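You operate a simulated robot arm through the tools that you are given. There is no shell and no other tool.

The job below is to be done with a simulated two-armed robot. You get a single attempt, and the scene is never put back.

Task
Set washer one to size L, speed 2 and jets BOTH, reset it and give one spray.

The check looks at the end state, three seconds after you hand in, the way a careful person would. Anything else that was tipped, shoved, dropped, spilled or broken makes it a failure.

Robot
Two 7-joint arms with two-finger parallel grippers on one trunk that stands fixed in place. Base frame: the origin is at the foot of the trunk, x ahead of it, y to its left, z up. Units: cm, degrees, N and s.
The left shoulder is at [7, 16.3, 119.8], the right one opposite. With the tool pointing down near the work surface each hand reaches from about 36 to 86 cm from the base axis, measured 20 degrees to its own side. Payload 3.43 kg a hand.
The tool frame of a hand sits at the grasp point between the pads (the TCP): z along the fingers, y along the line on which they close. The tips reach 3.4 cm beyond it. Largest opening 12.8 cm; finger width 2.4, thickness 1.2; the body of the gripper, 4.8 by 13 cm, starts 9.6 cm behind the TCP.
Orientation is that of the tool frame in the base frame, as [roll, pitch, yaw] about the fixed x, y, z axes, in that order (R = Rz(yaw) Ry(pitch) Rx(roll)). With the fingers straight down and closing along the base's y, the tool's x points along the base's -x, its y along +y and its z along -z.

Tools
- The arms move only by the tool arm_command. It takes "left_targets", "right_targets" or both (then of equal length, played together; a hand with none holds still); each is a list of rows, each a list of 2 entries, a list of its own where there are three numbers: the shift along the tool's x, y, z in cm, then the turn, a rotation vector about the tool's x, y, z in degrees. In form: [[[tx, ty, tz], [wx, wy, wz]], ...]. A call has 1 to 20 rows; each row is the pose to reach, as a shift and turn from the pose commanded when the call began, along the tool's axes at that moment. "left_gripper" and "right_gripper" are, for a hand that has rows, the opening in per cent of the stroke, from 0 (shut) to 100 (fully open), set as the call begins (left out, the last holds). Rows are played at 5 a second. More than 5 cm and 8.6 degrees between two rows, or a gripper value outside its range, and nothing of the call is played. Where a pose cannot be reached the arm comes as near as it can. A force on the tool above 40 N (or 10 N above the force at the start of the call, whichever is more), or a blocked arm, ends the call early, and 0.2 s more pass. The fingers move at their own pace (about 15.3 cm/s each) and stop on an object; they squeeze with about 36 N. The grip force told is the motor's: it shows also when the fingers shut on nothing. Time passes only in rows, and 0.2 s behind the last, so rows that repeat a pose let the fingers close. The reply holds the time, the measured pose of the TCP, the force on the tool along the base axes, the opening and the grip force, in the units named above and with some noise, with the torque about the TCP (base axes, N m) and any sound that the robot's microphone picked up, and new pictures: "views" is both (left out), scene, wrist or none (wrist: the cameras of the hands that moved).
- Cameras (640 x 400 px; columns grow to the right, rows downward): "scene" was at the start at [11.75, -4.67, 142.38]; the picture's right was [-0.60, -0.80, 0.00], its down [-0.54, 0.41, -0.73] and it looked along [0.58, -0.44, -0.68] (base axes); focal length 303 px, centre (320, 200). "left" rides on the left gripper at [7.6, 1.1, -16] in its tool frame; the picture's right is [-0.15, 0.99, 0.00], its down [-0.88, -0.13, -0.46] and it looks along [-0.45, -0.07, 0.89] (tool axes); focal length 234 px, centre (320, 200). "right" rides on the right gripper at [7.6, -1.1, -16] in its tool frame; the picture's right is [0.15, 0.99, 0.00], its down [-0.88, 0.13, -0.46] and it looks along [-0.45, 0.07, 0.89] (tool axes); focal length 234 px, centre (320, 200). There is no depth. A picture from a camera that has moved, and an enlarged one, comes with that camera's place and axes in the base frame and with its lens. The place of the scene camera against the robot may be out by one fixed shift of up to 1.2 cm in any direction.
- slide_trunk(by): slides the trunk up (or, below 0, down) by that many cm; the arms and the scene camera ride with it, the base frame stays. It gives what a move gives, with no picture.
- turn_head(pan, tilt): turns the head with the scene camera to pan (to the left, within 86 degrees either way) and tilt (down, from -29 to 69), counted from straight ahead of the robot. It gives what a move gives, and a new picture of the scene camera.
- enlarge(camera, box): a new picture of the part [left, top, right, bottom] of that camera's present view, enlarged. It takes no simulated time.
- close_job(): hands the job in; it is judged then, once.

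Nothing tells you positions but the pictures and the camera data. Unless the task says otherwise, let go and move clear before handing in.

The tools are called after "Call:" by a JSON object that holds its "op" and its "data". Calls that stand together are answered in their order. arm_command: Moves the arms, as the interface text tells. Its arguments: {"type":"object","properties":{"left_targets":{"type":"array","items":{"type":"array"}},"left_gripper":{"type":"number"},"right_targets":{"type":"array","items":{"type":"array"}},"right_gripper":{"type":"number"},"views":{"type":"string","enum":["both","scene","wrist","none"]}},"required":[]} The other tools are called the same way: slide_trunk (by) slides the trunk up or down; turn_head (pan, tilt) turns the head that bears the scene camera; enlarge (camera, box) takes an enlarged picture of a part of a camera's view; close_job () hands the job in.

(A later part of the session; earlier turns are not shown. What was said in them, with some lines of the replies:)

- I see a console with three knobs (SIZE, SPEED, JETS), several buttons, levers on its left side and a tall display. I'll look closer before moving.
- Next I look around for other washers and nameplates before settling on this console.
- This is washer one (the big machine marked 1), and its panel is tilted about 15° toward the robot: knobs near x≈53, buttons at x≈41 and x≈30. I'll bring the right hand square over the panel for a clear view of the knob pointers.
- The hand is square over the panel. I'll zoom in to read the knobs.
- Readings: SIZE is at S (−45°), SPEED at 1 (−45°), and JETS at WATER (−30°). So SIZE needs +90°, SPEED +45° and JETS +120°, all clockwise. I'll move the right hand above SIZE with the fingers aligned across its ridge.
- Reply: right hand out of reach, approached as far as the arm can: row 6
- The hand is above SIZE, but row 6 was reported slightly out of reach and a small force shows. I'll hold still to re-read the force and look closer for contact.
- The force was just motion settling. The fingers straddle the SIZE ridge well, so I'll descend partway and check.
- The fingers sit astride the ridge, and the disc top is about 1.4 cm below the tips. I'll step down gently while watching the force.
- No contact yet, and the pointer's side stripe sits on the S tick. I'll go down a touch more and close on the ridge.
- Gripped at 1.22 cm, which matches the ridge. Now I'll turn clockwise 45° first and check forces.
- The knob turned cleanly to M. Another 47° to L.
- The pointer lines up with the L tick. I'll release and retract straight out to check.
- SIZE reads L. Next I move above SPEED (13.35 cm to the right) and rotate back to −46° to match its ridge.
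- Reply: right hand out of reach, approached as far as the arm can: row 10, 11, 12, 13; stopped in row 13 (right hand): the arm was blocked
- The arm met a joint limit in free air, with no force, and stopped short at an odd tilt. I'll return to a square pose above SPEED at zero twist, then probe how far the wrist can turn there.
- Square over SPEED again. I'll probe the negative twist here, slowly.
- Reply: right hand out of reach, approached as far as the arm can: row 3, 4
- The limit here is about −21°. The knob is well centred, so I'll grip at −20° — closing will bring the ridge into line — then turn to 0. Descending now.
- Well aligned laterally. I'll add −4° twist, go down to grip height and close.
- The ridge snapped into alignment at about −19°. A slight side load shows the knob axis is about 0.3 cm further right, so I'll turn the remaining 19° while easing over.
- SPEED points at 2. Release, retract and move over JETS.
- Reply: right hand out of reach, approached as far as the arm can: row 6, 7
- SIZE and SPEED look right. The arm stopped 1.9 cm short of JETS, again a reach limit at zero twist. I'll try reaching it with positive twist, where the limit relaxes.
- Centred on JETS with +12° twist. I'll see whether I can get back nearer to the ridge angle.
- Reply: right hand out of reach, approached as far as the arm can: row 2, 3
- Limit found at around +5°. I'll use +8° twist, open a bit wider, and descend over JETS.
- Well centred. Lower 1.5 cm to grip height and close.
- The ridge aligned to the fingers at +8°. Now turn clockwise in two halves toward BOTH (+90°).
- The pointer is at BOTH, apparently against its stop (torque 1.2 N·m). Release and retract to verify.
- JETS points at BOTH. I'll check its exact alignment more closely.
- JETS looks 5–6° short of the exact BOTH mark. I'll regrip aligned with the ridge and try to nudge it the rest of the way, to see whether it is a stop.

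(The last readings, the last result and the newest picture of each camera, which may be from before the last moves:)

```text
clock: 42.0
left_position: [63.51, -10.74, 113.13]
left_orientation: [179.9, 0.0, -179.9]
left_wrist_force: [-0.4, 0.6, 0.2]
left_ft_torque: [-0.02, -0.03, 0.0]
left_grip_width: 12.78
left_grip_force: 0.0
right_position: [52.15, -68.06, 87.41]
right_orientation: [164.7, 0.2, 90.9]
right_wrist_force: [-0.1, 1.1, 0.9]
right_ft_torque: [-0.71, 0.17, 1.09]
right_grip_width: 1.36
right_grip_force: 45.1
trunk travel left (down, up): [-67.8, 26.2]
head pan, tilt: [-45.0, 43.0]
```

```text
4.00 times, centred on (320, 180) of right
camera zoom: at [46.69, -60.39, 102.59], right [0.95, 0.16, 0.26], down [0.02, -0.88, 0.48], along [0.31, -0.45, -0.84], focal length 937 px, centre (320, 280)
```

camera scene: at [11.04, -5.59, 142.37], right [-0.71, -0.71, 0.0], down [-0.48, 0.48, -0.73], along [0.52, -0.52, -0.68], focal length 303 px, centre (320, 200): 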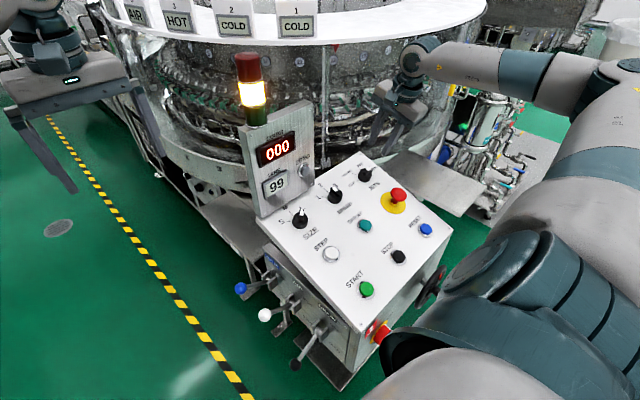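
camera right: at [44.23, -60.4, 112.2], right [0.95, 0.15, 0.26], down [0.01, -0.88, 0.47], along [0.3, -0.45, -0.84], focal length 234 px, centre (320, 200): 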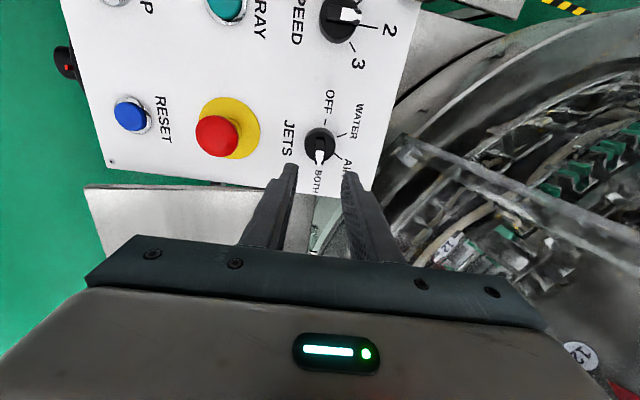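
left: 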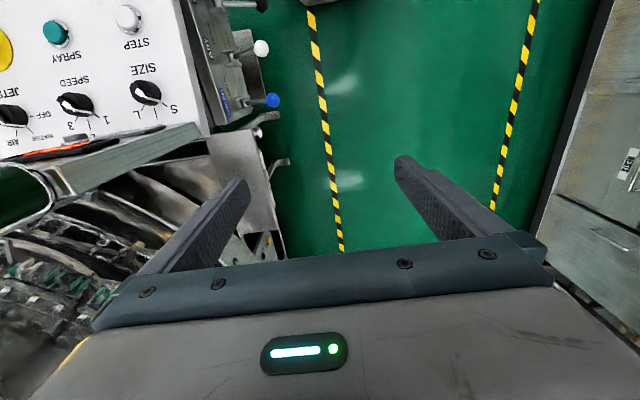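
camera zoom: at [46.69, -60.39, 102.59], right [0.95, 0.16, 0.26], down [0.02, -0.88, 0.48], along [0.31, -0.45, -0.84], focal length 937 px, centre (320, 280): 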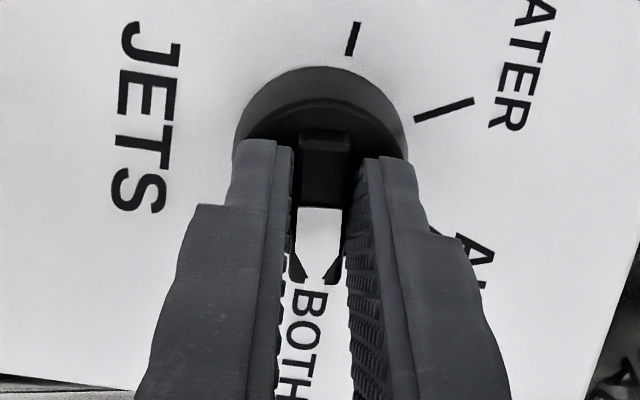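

The knob is hard against its stop at BOTH, so that's its end position. Unload, release and retract; next is RESET.

Call:
{"op": "arm_command", "data": {"right_targets": [[[0, 0, 0], [0, 0, -3]], [[0, 0, 0], [0, 0, -4]], [[0, 0, 0], [0, 0, -4]]], "views": "none"}}

Call:
{"op": "arm_command", "data": {"right_targets": [[[0, 0, 0], [0, 0, 0]], [[0, 0, 0], [0, 0, 0]]], "right_gripper": 30, "views": "none"}}

Call:
{"op": "arm_command", "data": {"right_targets": [[[0, 0, -1.5], [0, 0, 0]], [[0, 0, -4], [0, 0, 0]], [[0, 0, -7], [0, 0, 0]], [[0, 0, -10], [0, 0, 0]], [[0, 0, -12], [0, 0, 0]], [[0, 0, -12], [0, 0, 0]]]}}

Call:
{"op": "enlarge", "data": {"camera": "right", "box": [90, 0, 410, 200]}}

```text
clock: 42.8
left_position: [63.51, -10.97, 113.02]
left_orientation: [180.0, 0.1, -179.9]
left_wrist_force: [0.3, 0.4, 0.2]
left_ft_torque: [-0.01, -0.03, -0.02]
left_grip_width: 12.79
left_grip_force: 0.1
right_position: [52.16, -68.02, 87.56]
right_orientation: [164.8, 1.2, 94.7]
right_wrist_force: [-0.2, -0.7, -0.4]
right_ft_torque: [-0.14, 0.26, 1.09]
right_grip_width: 1.18
right_grip_force: 45.0
trunk travel left (down, up): [-67.8, 26.2]
head pan, tilt: [-45.0, 43.0]
```

```text
clock: 43.4
left_position: [63.44, -10.76, 113.09]
left_orientation: [180.0, 0.0, -179.9]
left_wrist_force: [-0.1, -0.3, 0.4]
left_ft_torque: [-0.02, 0.0, -0.02]
left_grip_width: 12.8
left_grip_force: 0.1
right_position: [52.05, -68.02, 87.62]
right_orientation: [164.8, 1.3, 94.8]
right_wrist_force: [0.4, -0.7, 0.4]
right_ft_torque: [0.01, 0.02, 0.03]
right_grip_width: 3.84
right_grip_force: 0.0
trunk travel left (down, up): [-67.8, 26.2]
head pan, tilt: [-45.0, 43.0]
```

```text
clock: 44.8
left_position: [63.53, -10.77, 113.05]
left_orientation: [180.0, 0.0, -179.8]
left_wrist_force: [-0.2, -0.4, 0.7]
left_ft_torque: [0.0, 0.02, -0.02]
left_grip_width: 12.81
left_grip_force: 0.0
right_position: [48.92, -68.06, 99.02]
right_orientation: [164.7, 1.3, 94.8]
right_wrist_force: [0.4, 0.9, 0.1]
right_ft_torque: [0.01, 0.01, 0.03]
right_grip_width: 3.83
right_grip_force: 0.0
trunk travel left (down, up): [-67.8, 26.2]
head pan, tilt: [-45.0, 43.0]
camera scene: at [11.02, -5.57, 142.38], right [-0.71, -0.71, 0.0], down [-0.48, 0.48, -0.73], along [0.52, -0.52, -0.68], focal length 303 px, centre (320, 200)
camera right: at [43.01, -60.49, 114.01], right [0.94, 0.23, 0.26], down [0.08, -0.87, 0.49], along [0.34, -0.44, -0.83], focal length 234 px, centre (320, 200)
```

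scene: 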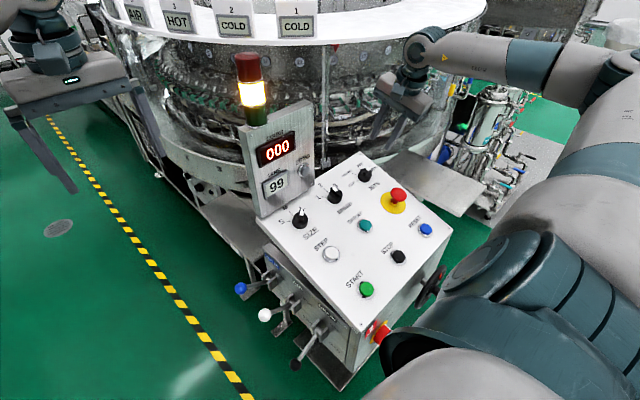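
right: 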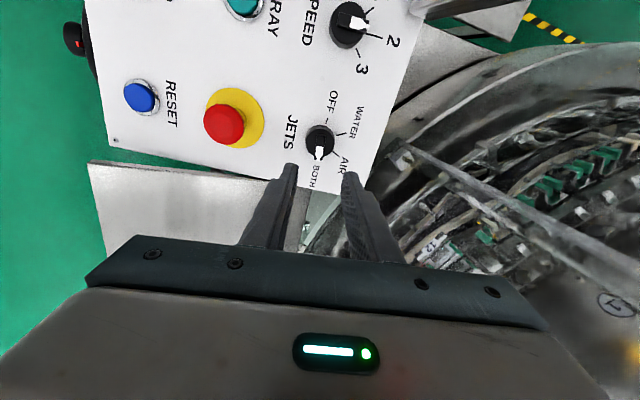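

```text
2.00 times, centred on (250, 100) of right
camera zoom: at [43.01, -60.49, 114.01], right [0.94, 0.23, 0.26], down [0.08, -0.87, 0.49], along [0.34, -0.44, -0.83], focal length 468 px, centre (460, 400)
```

zoom: 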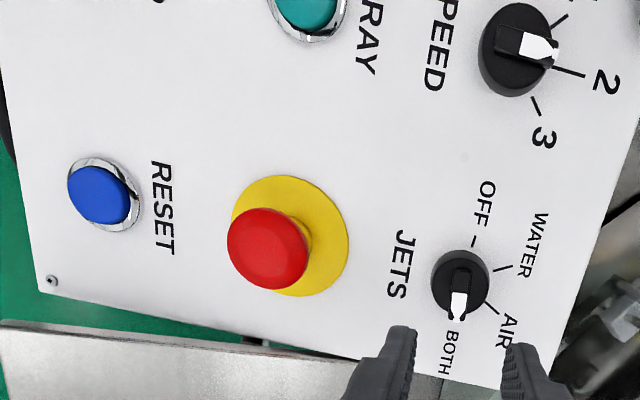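

SIZE L, SPEED 2 and JETS BOTH are all set. Next I close the gripper and move over RESET, staying high above the E-stop.

Call:
{"op": "arm_command", "data": {"right_targets": [[[0.4, -4, 0], [0, 0, 0]], [[0.8, -8, 0], [0, 0, 0]], [[1.2, -12, 0], [0, 0, 0]], [[1.6, -16, 0], [0, 0, 0]], [[2, -20, 0], [0, 0, 0]], [[2.25, -23.5, 0], [0, 0, 0]], [[2.25, -23.5, 0], [0, 0, 0]]], "right_gripper": 0}}

Call:
{"op": "enlarge", "data": {"camera": "right", "box": [240, 80, 400, 180]}}

```text
clock: 46.4
left_position: [63.49, -10.92, 112.97]
left_orientation: [180.0, -0.1, -179.8]
left_wrist_force: [-0.1, 0.1, 0.0]
left_ft_torque: [0.02, 0.01, -0.01]
left_grip_width: 12.81
left_grip_force: 0.0
right_position: [26.23, -67.9, 92.84]
right_orientation: [164.8, 1.3, 94.9]
right_wrist_force: [-0.3, -0.4, 0.6]
right_ft_torque: [-0.03, 0.03, -0.02]
right_grip_width: 0.0
right_grip_force: 33.2
trunk travel left (down, up): [-67.8, 26.2]
head pan, tilt: [-45.0, 43.0]
camera scene: at [11.06, -5.55, 142.38], right [-0.71, -0.71, 0.0], down [-0.48, 0.48, -0.73], along [0.52, -0.52, -0.68], focal length 303 px, centre (320, 200)
camera right: at [20.27, -60.3, 107.72], right [0.94, 0.23, 0.26], down [0.08, -0.87, 0.49], along [0.34, -0.44, -0.83], focal length 234 px, centre (320, 200)
```

scene: 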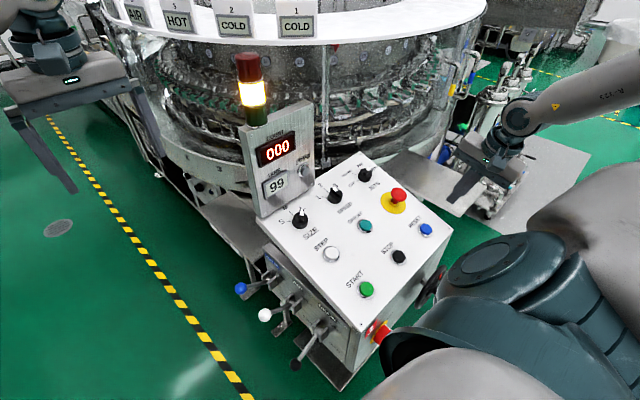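
right: 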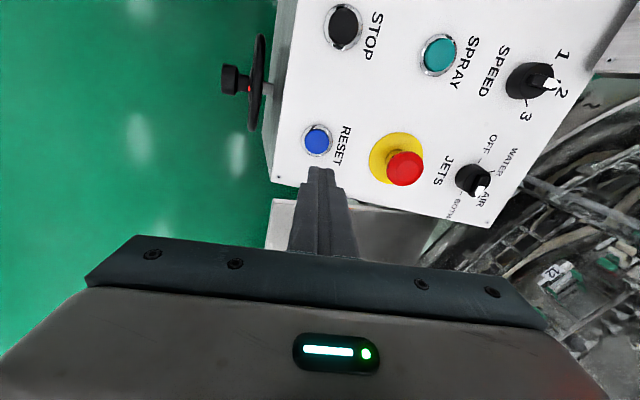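

```text
4.00 times, centred on (320, 130) of right
camera zoom: at [20.27, -60.3, 107.72], right [0.94, 0.23, 0.26], down [0.08, -0.87, 0.49], along [0.34, -0.44, -0.83], focal length 937 px, centre (320, 480)
```

zoom: 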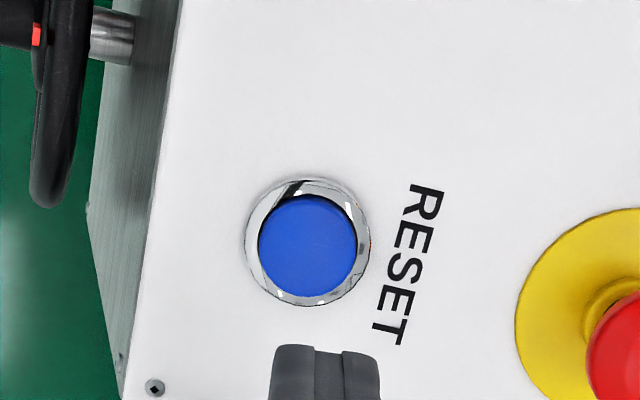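

RESET is nearly under the tips, about 0.4 cm off. I'll descend most of the way and recheck.

Call:
{"op": "arm_command", "data": {"right_targets": [[[0, -0.42, 3], [0, 0, 0]], [[0, -0.42, 6], [0, 0, 0]], [[0, -0.42, 9], [0, 0, 0]], [[0, -0.42, 10.5], [0, 0, 0]], [[0, -0.42, 10.5], [0, 0, 0]]], "right_gripper": 0}}

Call:
{"op": "enlarge", "data": {"camera": "right", "box": [240, 100, 400, 200]}}

Call:
{"op": "enlarge", "data": {"camera": "scene", "box": [390, 180, 470, 240]}}

```text
clock: 47.6
left_position: [63.39, -10.86, 113.04]
left_orientation: [-180.0, 0.1, -179.9]
left_wrist_force: [0.9, -0.4, -0.6]
left_ft_torque: [0.02, 0.0, -0.01]
left_grip_width: 12.82
left_grip_force: 0.0
right_position: [28.49, -67.95, 82.55]
right_orientation: [164.7, 1.3, 94.8]
right_wrist_force: [-0.5, -0.2, -0.1]
right_ft_torque: [0.01, -0.02, -0.01]
right_grip_width: 0.04
right_grip_force: 33.0
trunk travel left (down, up): [-67.8, 26.2]
head pan, tilt: [-45.0, 43.0]
camera scene: at [10.96, -5.51, 142.39], right [-0.71, -0.71, 0.0], down [-0.48, 0.48, -0.73], along [0.52, -0.52, -0.68], focal length 303 px, centre (320, 200)
camera right: at [22.55, -60.38, 97.52], right [0.94, 0.23, 0.26], down [0.08, -0.87, 0.49], along [0.34, -0.44, -0.83], focal length 234 px, centre (320, 200)
```

scene: 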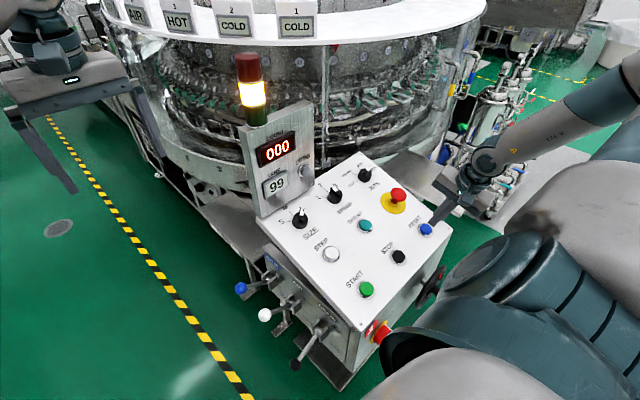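
right: 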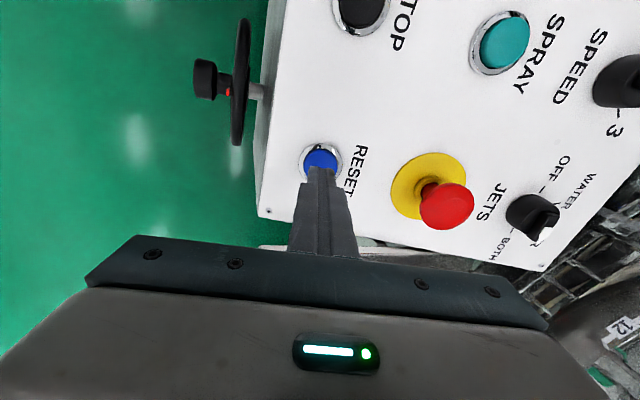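

```text
4.00 times, centred on (320, 150) of right
camera zoom: at [22.55, -60.38, 97.52], right [0.94, 0.23, 0.26], down [0.08, -0.87, 0.49], along [0.34, -0.44, -0.83], focal length 937 px, centre (320, 400)
```

zoom: 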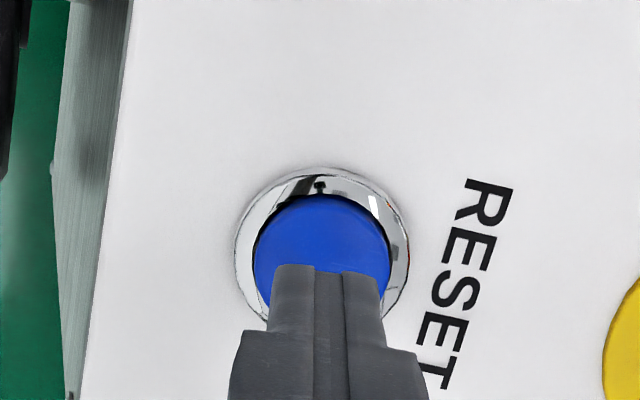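

```text
6.67 times, centred on (430, 210) of scene
camera zoom: at [10.96, -5.51, 142.39], right [-0.71, -0.71, 0.0], down [-0.48, 0.48, -0.73], along [0.52, -0.52, -0.68], focal length 2022 px, centre (-413, 133)
```

zoom: 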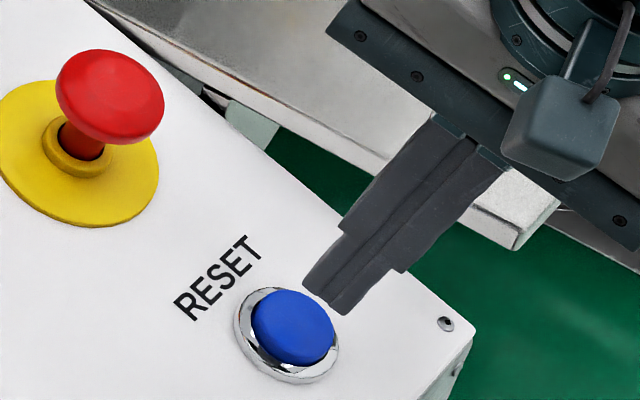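

Tips are about 2 cm above the RESET cap. Approach slowly, watching force and sound.

Call:
{"op": "arm_command", "data": {"right_targets": [[[0.2, 0, 0.5], [0, 0, 0]], [[0.2, 0, 1.0], [0, 0, 0]], [[0.2, 0, 1.5], [0, 0, 0]], [[0.2, 0, 1.5], [0, 0, 0]]], "views": "none"}}

Call:
{"op": "enlarge", "data": {"camera": "scene", "box": [390, 200, 450, 245]}}

```text
clock: 48.6
left_position: [63.36, -10.97, 113.15]
left_orientation: [180.0, 0.0, -179.9]
left_wrist_force: [0.1, -0.5, 0.5]
left_ft_torque: [-0.01, -0.01, -0.02]
left_grip_width: 12.81
left_grip_force: 0.0
right_position: [28.77, -67.65, 81.06]
right_orientation: [164.7, 1.2, 94.8]
right_wrist_force: [0.0, 0.8, 0.9]
right_ft_torque: [-0.02, 0.0, 0.03]
right_grip_width: 0.0
right_grip_force: 32.8
trunk travel left (down, up): [-67.8, 26.2]
head pan, tilt: [-45.0, 43.0]
```

```text
8.89 times, centred on (420, 222) of scene
camera zoom: at [10.98, -5.53, 142.39], right [-0.71, -0.71, 0.0], down [-0.48, 0.48, -0.73], along [0.52, -0.52, -0.68], focal length 2697 px, centre (-569, 0)
```

zoom: 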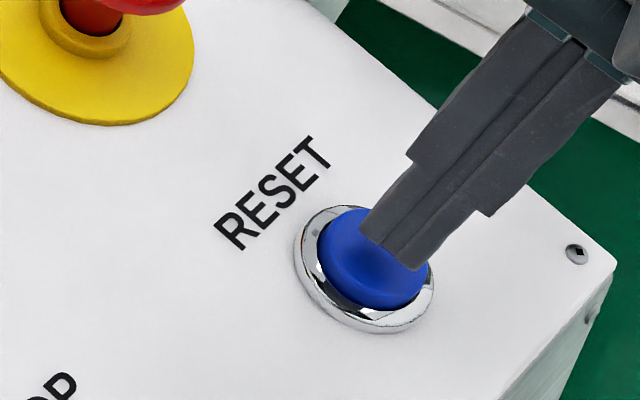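

Call:
{"op": "arm_command", "data": {"right_targets": [[[0.1, 0, 0.2], [0, 0, 0]], [[0.1, 0, 0.4], [0, 0, 0]], [[0.1, 0, 0.6], [0, 0, 0]]], "views": "none"}}

Call:
{"op": "enlarge", "data": {"camera": "scene", "box": [390, 200, 450, 245]}}

Call:
{"op": "enlarge", "data": {"camera": "scene", "box": [220, 40, 340, 220]}}

```text
clock: 49.4
left_position: [63.5, -10.93, 113.05]
left_orientation: [-179.9, 0.0, -179.9]
left_wrist_force: [0.1, 0.2, 0.0]
left_ft_torque: [0.01, 0.0, 0.0]
left_grip_width: 12.81
left_grip_force: 0.2
right_position: [29.07, -67.61, 80.61]
right_orientation: [164.8, 1.4, 94.7]
right_wrist_force: [-0.5, 0.4, 0.7]
right_ft_torque: [-0.01, 0.01, 0.03]
right_grip_width: 0.0
right_grip_force: 32.7
trunk travel left (down, up): [-67.8, 26.2]
head pan, tilt: [-45.0, 43.0]
```

```text
8.89 times, centred on (420, 222) of scene
camera zoom: at [11.0, -5.55, 142.38], right [-0.71, -0.71, 0.0], down [-0.48, 0.48, -0.73], along [0.52, -0.52, -0.68], focal length 2697 px, centre (-569, 0)
```

zoom: 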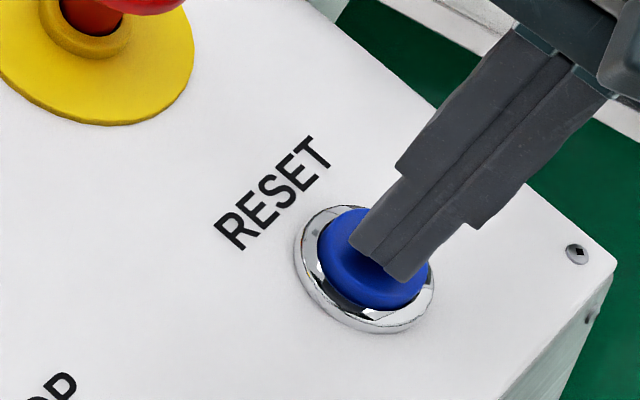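

```text
2.22 times, centred on (280, 130) of scene
camera zoom: at [11.0, -5.55, 142.38], right [-0.71, -0.71, 0.0], down [-0.48, 0.48, -0.73], along [0.52, -0.52, -0.68], focal length 674 px, centre (409, 356)
```

zoom: 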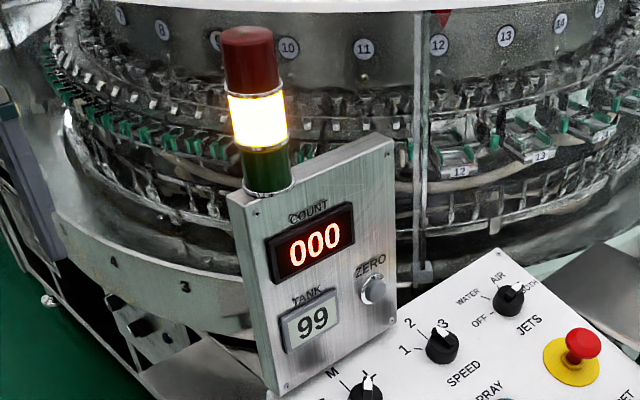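

No contact yet. Continue down in 2 mm steps.

Call:
{"op": "arm_command", "data": {"right_targets": [[[0, 0, 0.2], [0, 0, 0]], [[0, 0, 0.4], [0, 0, 0]], [[0, 0, 0.6], [0, 0, 0]]], "views": "none"}}

Call:
{"op": "enlarge", "data": {"camera": "scene", "box": [390, 200, 450, 245]}}

```text
clock: 50.2
left_position: [63.42, -10.88, 113.02]
left_orientation: [180.0, 0.0, -179.9]
left_wrist_force: [0.4, -0.6, -0.4]
left_ft_torque: [0.02, -0.01, 0.01]
left_grip_width: 12.82
left_grip_force: 0.0
right_position: [29.16, -67.51, 80.08]
right_orientation: [164.7, 1.3, 94.8]
right_wrist_force: [0.4, 0.1, 0.2]
right_ft_torque: [-0.02, 0.0, 0.02]
right_grip_width: 0.01
right_grip_force: 32.7
trunk travel left (down, up): [-67.8, 26.2]
head pan, tilt: [-45.0, 43.0]
```

```text
8.89 times, centred on (420, 222) of scene
camera zoom: at [10.99, -5.55, 142.38], right [-0.71, -0.71, 0.0], down [-0.48, 0.48, -0.73], along [0.52, -0.52, -0.68], focal length 2697 px, centre (-569, 0)
```

zoom: 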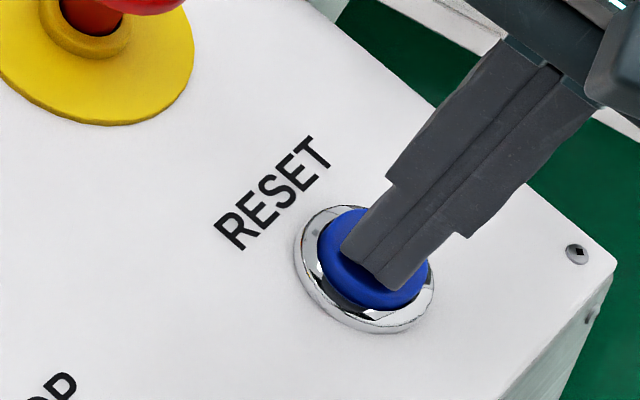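

Call:
{"op": "arm_command", "data": {"right_targets": [[[0, 0, 0.2], [0, 0, 0]], [[0, 0, 0.35], [0, 0, 0]], [[0, 0, 0.5], [0, 0, 0]]], "views": "none"}}

Call:
{"op": "enlarge", "data": {"camera": "scene", "box": [390, 200, 450, 245]}}

```text
clock: 51.0
left_position: [63.44, -10.77, 113.11]
left_orientation: [180.0, 0.0, -179.9]
left_wrist_force: [-0.4, 0.5, -0.2]
left_ft_torque: [0.03, 0.02, 0.0]
left_grip_width: 12.81
left_grip_force: 0.1
right_position: [29.27, -67.58, 79.61]
right_orientation: [164.6, 1.4, 94.7]
right_wrist_force: [-0.5, -1.2, 5.6]
right_ft_torque: [-0.04, -0.02, -0.01]
right_grip_width: 0.01
right_grip_force: 32.9
trunk travel left (down, up): [-67.8, 26.2]
head pan, tilt: [-45.0, 43.0]
heard: click
```

```text
8.89 times, centred on (420, 222) of scene
camera zoom: at [10.95, -5.47, 142.4], right [-0.71, -0.71, 0.0], down [-0.48, 0.48, -0.73], along [0.52, -0.52, -0.68], focal length 2697 px, centre (-569, 0)
```

zoom: 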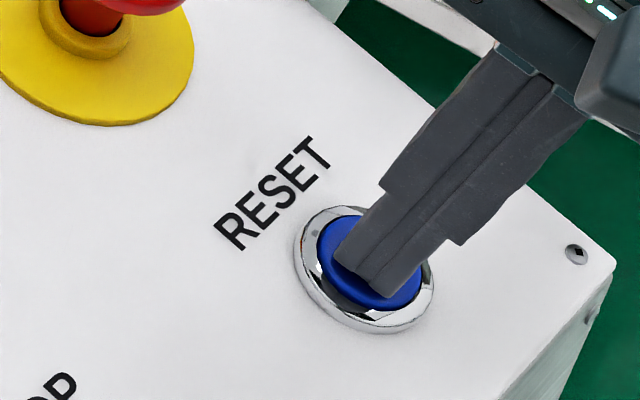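

A click was heard with 5.6 N, so RESET has been pressed. I'll back straight off and look at the display.

Call:
{"op": "arm_command", "data": {"right_targets": [[[0, 0, -0.5], [0, 0, 0]], [[0, 0, -3], [0, 0, 0]], [[0, 0, -6], [0, 0, 0]], [[0, 0, -9], [0, 0, 0]], [[0, 0, -9], [0, 0, 0]]]}}

Call:
{"op": "enlarge", "data": {"camera": "scene", "box": [220, 40, 340, 220]}}

Call:
{"op": "enlarge", "data": {"camera": "scene", "box": [280, 140, 440, 260]}}

```text
clock: 52.2
left_position: [63.46, -10.85, 113.07]
left_orientation: [180.0, -0.1, -179.9]
left_wrist_force: [0.3, 0.6, -0.4]
left_ft_torque: [0.08, -0.02, -0.01]
left_grip_width: 12.81
left_grip_force: 0.0
right_position: [26.97, -67.72, 88.29]
right_orientation: [164.7, 1.3, 94.8]
right_wrist_force: [-0.1, -0.2, 0.1]
right_ft_torque: [0.04, 0.02, -0.02]
right_grip_width: 0.02
right_grip_force: 33.1
trunk travel left (down, up): [-67.8, 26.2]
head pan, tilt: [-45.0, 43.0]
camera scene: at [11.05, -5.59, 142.37], right [-0.71, -0.71, 0.0], down [-0.48, 0.48, -0.73], along [0.52, -0.52, -0.68], focal length 303 px, centre (320, 200)
camera right: at [21.06, -60.1, 103.17], right [0.94, 0.23, 0.26], down [0.08, -0.87, 0.49], along [0.34, -0.44, -0.83], focal length 234 px, centre (320, 200)
```

scene: 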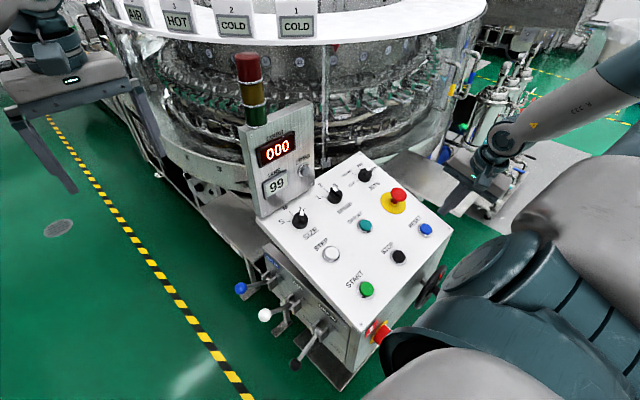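
right: 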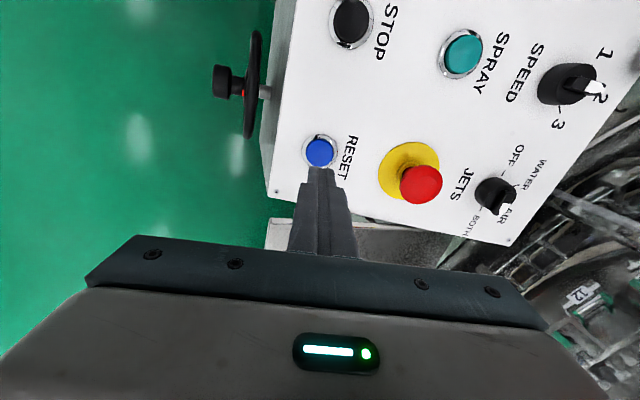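

```text
2.22 times, centred on (280, 130) of scene
camera zoom: at [11.05, -5.59, 142.37], right [-0.71, -0.71, 0.0], down [-0.48, 0.48, -0.73], along [0.52, -0.52, -0.68], focal length 674 px, centre (409, 356)
```

zoom: 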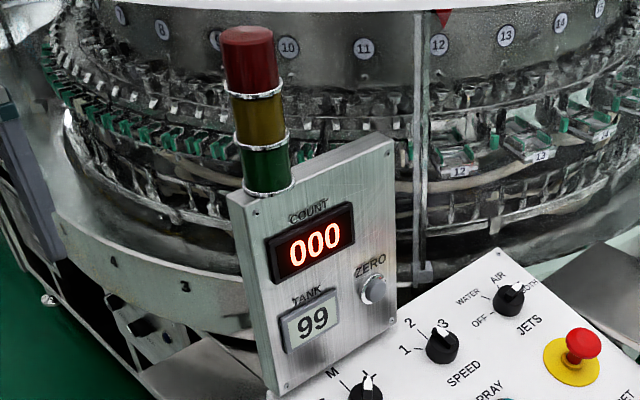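

```text
3.33 times, centred on (360, 200) of scene
camera zoom: at [11.05, -5.59, 142.37], right [-0.71, -0.71, 0.0], down [-0.48, 0.48, -0.73], along [0.52, -0.52, -0.68], focal length 1011 px, centre (187, 200)
```

zoom: 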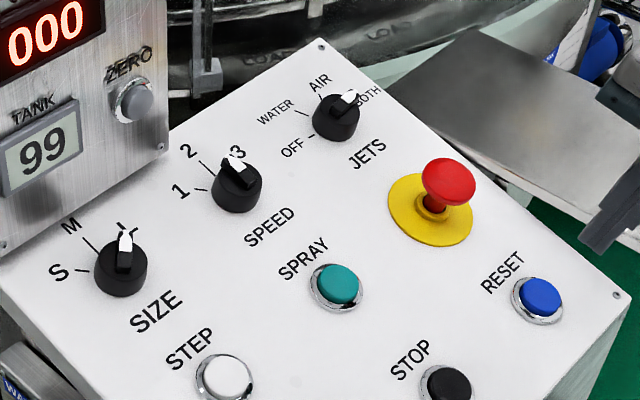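

The amber lamp went out, so the reset took. Now I move over SPRAY, about 12.2 and 13.1 cm away in tool x/y.

Call:
{"op": "arm_command", "data": {"right_targets": [[[2.4, 2.6, -1], [0, 0, 0]], [[4.9, 5.2, -1], [0, 0, 0]], [[7.3, 7.9, -1], [0, 0, 0]], [[9.8, 10.5, -1], [0, 0, 0]], [[12.2, 13.1, -1], [0, 0, 0]], [[12.2, 13.1, -1], [0, 0, 0]]]}}

Call:
{"op": "enlarge", "data": {"camera": "right", "box": [240, 100, 400, 200]}}

```text
clock: 53.6
left_position: [63.26, -10.87, 113.11]
left_orientation: [-180.0, -0.1, -180.0]
left_wrist_force: [-0.8, -0.1, 0.0]
left_ft_torque: [0.06, -0.02, -0.01]
left_grip_width: 12.8
left_grip_force: 0.1
right_position: [38.22, -54.35, 92.32]
right_orientation: [164.7, 1.4, 94.8]
right_wrist_force: [0.4, 0.7, 0.7]
right_ft_torque: [0.0, 0.01, 0.01]
right_grip_width: 0.0
right_grip_force: 33.1
trunk travel left (down, up): [-67.8, 26.2]
head pan, tilt: [-45.0, 43.0]
camera scene: at [10.93, -5.53, 142.39], right [-0.71, -0.71, 0.0], down [-0.48, 0.48, -0.73], along [0.52, -0.52, -0.68], focal length 303 px, centre (320, 200)
camera right: at [32.29, -46.8, 107.28], right [0.94, 0.23, 0.26], down [0.08, -0.87, 0.49], along [0.34, -0.44, -0.83], focal length 234 px, centre (320, 200)
```

scene: 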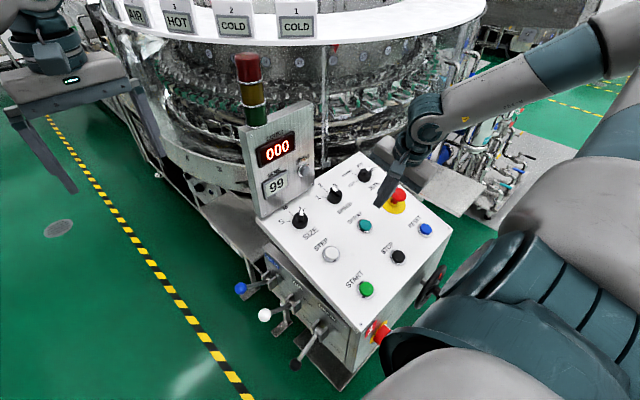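
right: 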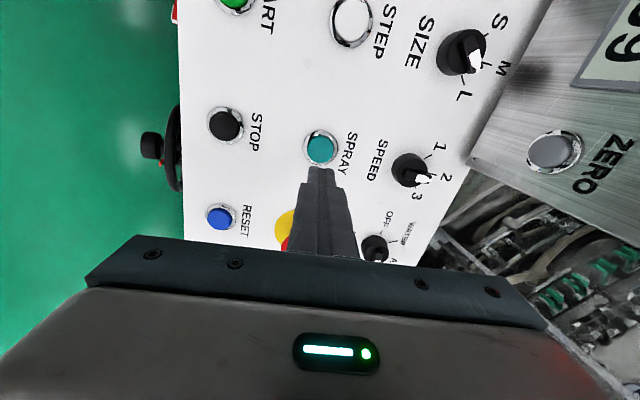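

```text
4.00 times, centred on (320, 150) of right
camera zoom: at [32.29, -46.8, 107.28], right [0.94, 0.23, 0.26], down [0.08, -0.87, 0.49], along [0.34, -0.44, -0.83], focal length 937 px, centre (320, 400)
```

zoom: 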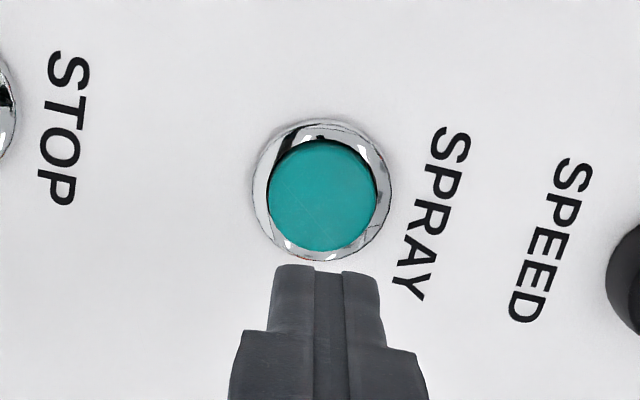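

Aligned over SPRAY within 1 mm. Descend to just above the cap.

Call:
{"op": "arm_command", "data": {"right_targets": [[[0, 0.1, 3], [0, 0, 0]], [[0, 0.1, 6], [0, 0, 0]], [[0, 0.1, 8], [0, 0, 0]], [[0, 0.1, 8.8], [0, 0, 0]], [[0, 0.1, 8.8], [0, 0, 0]]]}}

Call:
{"op": "enlarge", "data": {"camera": "scene", "box": [330, 190, 400, 245]}}

Call:
{"op": "enlarge", "data": {"camera": "right", "box": [240, 100, 400, 200]}}

```text
clock: 54.8
left_position: [63.41, -10.88, 113.15]
left_orientation: [179.9, 0.0, -180.0]
left_wrist_force: [0.3, -0.3, 0.9]
left_ft_torque: [0.02, 0.0, 0.02]
left_grip_width: 12.78
left_grip_force: 0.0
right_position: [40.58, -54.31, 83.79]
right_orientation: [164.7, 1.3, 94.7]
right_wrist_force: [-0.4, 0.1, 0.1]
right_ft_torque: [-0.01, 0.0, -0.01]
right_grip_width: 0.0
right_grip_force: 32.7
trunk travel left (down, up): [-67.8, 26.2]
head pan, tilt: [-45.0, 43.0]
camera scene: at [10.97, -5.51, 142.39], right [-0.71, -0.71, 0.0], down [-0.48, 0.48, -0.73], along [0.52, -0.52, -0.68], focal length 303 px, centre (320, 200)
camera right: at [34.75, -46.76, 98.76], right [0.94, 0.23, 0.26], down [0.08, -0.87, 0.49], along [0.34, -0.44, -0.83], focal length 234 px, centre (320, 200)
```

scene: 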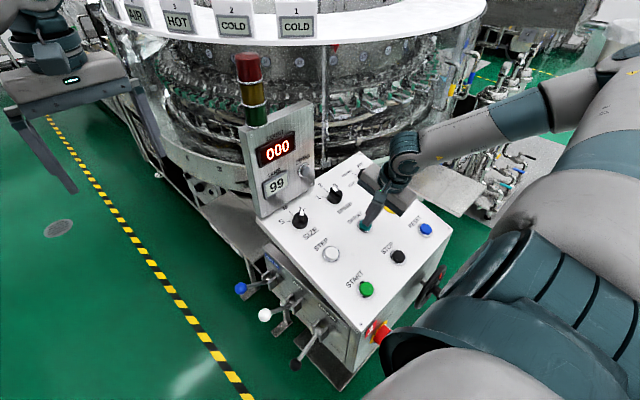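
right: 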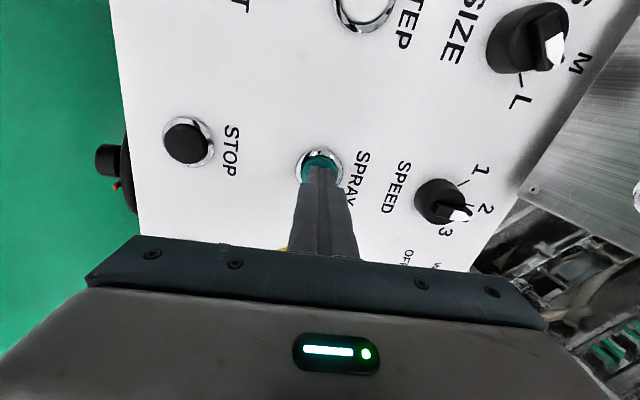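

```text
7.27 times, centred on (365, 218) of scene
camera zoom: at [10.97, -5.51, 142.39], right [-0.71, -0.71, 0.0], down [-0.48, 0.48, -0.73], along [0.52, -0.52, -0.68], focal length 2206 px, centre (-7, 73)
```

zoom: 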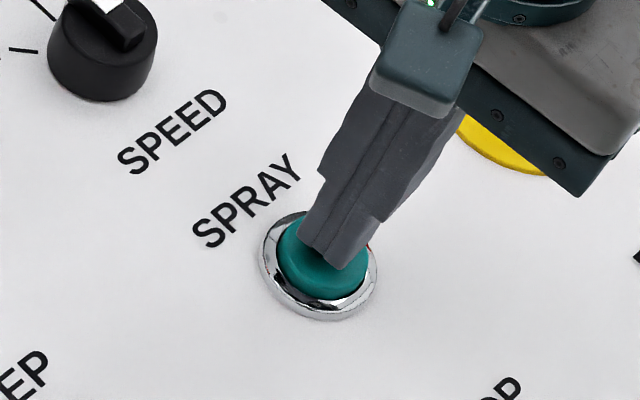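

```text
4.00 times, centred on (320, 150) of right
camera zoom: at [34.75, -46.76, 98.76], right [0.94, 0.23, 0.26], down [0.08, -0.87, 0.49], along [0.34, -0.44, -0.83], focal length 937 px, centre (320, 400)
```

zoom: 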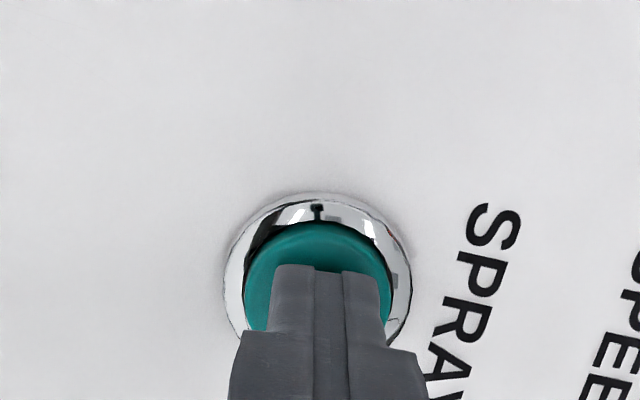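

Ready above SPRAY. One smooth press to the same depth that clicked on RESET, then straight back up.

Call:
{"op": "arm_command", "data": {"right_targets": [[[0, 0, 0.4], [0, 0, 0]], [[0, 0, 0.7], [0, 0, 0]], [[0, 0, 0.9], [0, 0, 0]], [[0, 0, 1.05], [0, 0, 0]], [[0, 0, 1.2], [0, 0, 0]]], "views": "none"}}

Call:
{"op": "enlarge", "data": {"camera": "scene", "box": [220, 40, 340, 220]}}

```text
clock: 56.0
left_position: [63.42, -10.83, 113.17]
left_orientation: [180.0, 0.1, -180.0]
left_wrist_force: [-0.8, -0.3, 0.2]
left_ft_torque: [0.02, -0.02, 0.01]
left_grip_width: 12.81
left_grip_force: 0.0
right_position: [41.07, -54.26, 82.83]
right_orientation: [164.6, 1.4, 94.8]
right_wrist_force: [-1.6, 1.4, 4.8]
right_ft_torque: [0.01, 0.04, -0.01]
right_grip_width: 0.02
right_grip_force: 32.9
trunk travel left (down, up): [-67.8, 26.2]
head pan, tilt: [-45.0, 43.0]
heard: click
```

```text
2.22 times, centred on (280, 130) of scene
camera zoom: at [10.92, -5.49, 142.4], right [-0.71, -0.71, 0.0], down [-0.48, 0.48, -0.73], along [0.52, -0.52, -0.68], focal length 674 px, centre (409, 356)
```

zoom: 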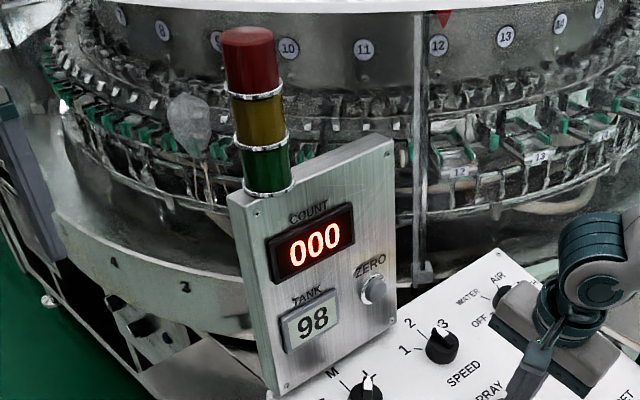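

The button clicked and TANK dropped from 99 to 98 with a visible spray, so one spray is done. I'll back off right away and move clear.

Call:
{"op": "arm_command", "data": {"right_targets": [[[0, 0, -1], [0, 0, 0]], [[0, 0, -4], [0, 0, 0]], [[0, 0, -8], [0, 0, 0]], [[0, 0, -12], [0, 0, 0]], [[0, 0, -16], [0, 0, 0]], [[0, 0, -16], [0, 0, 0]]]}}

Call:
{"op": "enlarge", "data": {"camera": "scene", "box": [220, 40, 340, 220]}}

Call:
{"op": "enlarge", "data": {"camera": "scene", "box": [280, 140, 440, 260]}}

Call:
{"op": "enlarge", "data": {"camera": "right", "box": [180, 0, 500, 200]}}

```text
clock: 57.4
left_position: [63.49, -10.84, 113.01]
left_orientation: [-179.9, -0.1, -179.9]
left_wrist_force: [0.5, -0.3, 0.5]
left_ft_torque: [0.02, 0.02, 0.02]
left_grip_width: 12.8
left_grip_force: 0.0
right_position: [36.72, -54.28, 98.09]
right_orientation: [164.7, 1.3, 94.7]
right_wrist_force: [0.1, -0.6, -0.1]
right_ft_torque: [0.03, -0.01, -0.02]
right_grip_width: 0.01
right_grip_force: 33.1
trunk travel left (down, up): [-67.8, 26.2]
head pan, tilt: [-45.0, 43.0]
camera scene: at [11.08, -5.62, 142.37], right [-0.71, -0.71, 0.0], down [-0.48, 0.48, -0.73], along [0.52, -0.52, -0.68], focal length 303 px, centre (320, 200)
camera right: at [30.85, -46.83, 113.09], right [0.94, 0.23, 0.26], down [0.08, -0.87, 0.49], along [0.34, -0.44, -0.83], focal length 234 px, centre (320, 200)
```

scene: 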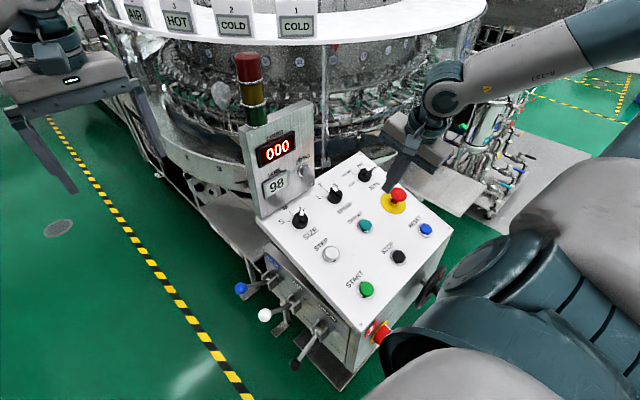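
right: 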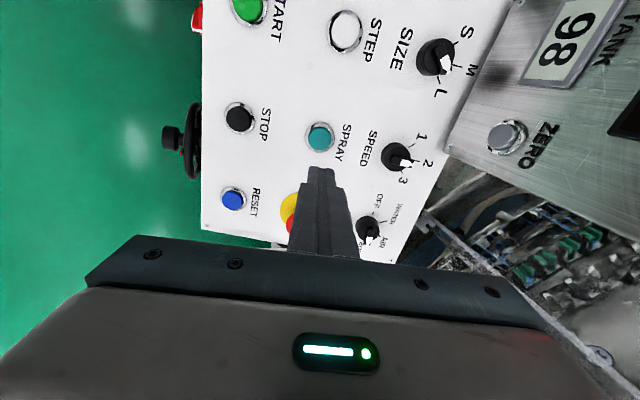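

```text
2.22 times, centred on (280, 130) of scene
camera zoom: at [11.08, -5.62, 142.37], right [-0.71, -0.71, 0.0], down [-0.48, 0.48, -0.73], along [0.52, -0.52, -0.68], focal length 674 px, centre (409, 356)
```

zoom: 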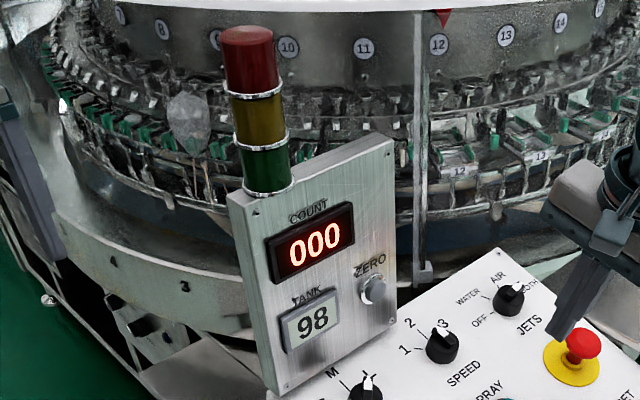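

```text
3.33 times, centred on (360, 200) of scene
camera zoom: at [11.08, -5.62, 142.37], right [-0.71, -0.71, 0.0], down [-0.48, 0.48, -0.73], along [0.52, -0.52, -0.68], focal length 1011 px, centre (187, 200)
```

zoom: 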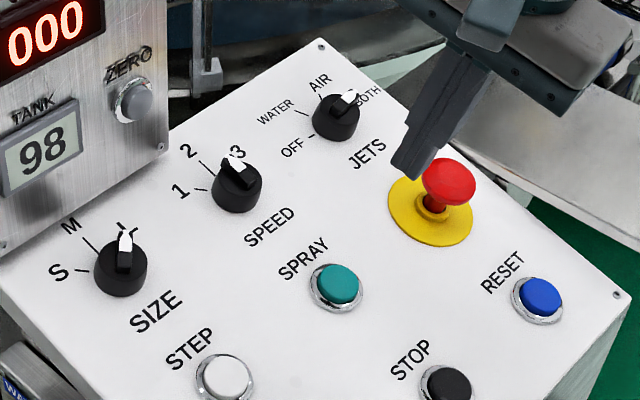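

```text
2.00 times, centred on (340, 100) of right
camera zoom: at [30.85, -46.83, 113.09], right [0.94, 0.23, 0.26], down [0.08, -0.87, 0.49], along [0.34, -0.44, -0.83], focal length 468 px, centre (280, 400)
```

zoom: 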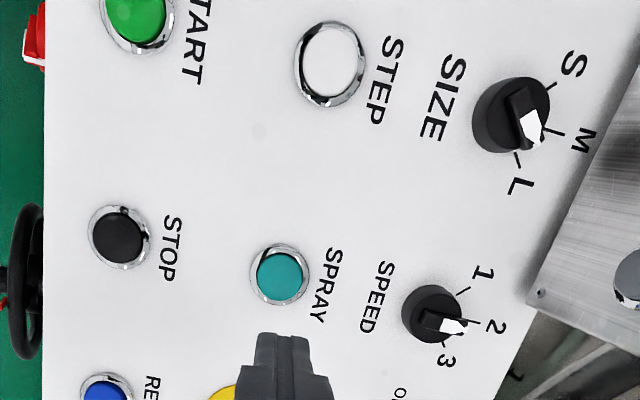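

Everything reads as asked: SIZE L, SPEED 2, JETS BOTH. The amber lamp is out after the reset, and TANK went from 99 to 98, one spray. Both hands are clear of the panel, so I'm handing in.

Call:
{"op": "close_job", "data": {}}

```text
The job is handed in.
```

Washer one is set to size L, speed 2 and jets BOTH. I reset it, gave it one spray, and handed the job in; I haven't seen the result of the check.

- **Knobs:** SIZE and SPEED point at L and 2. The JETS knob is hard against its end stop at BOTH. Its pointer sits about 5° short of a straight line with the OFF mark, and it would not turn further.
- **Reset:** RESET clicked once and the amber lamp went out.
- **Spray:** SPRAY clicked once and the TANK display dropped from 99 to 98.

I saw nothing else moved or knocked. The right hand hit its reach limits a few times while over the panel, always in free air without touching anything. Both hands were clear of the panel at hand-in.
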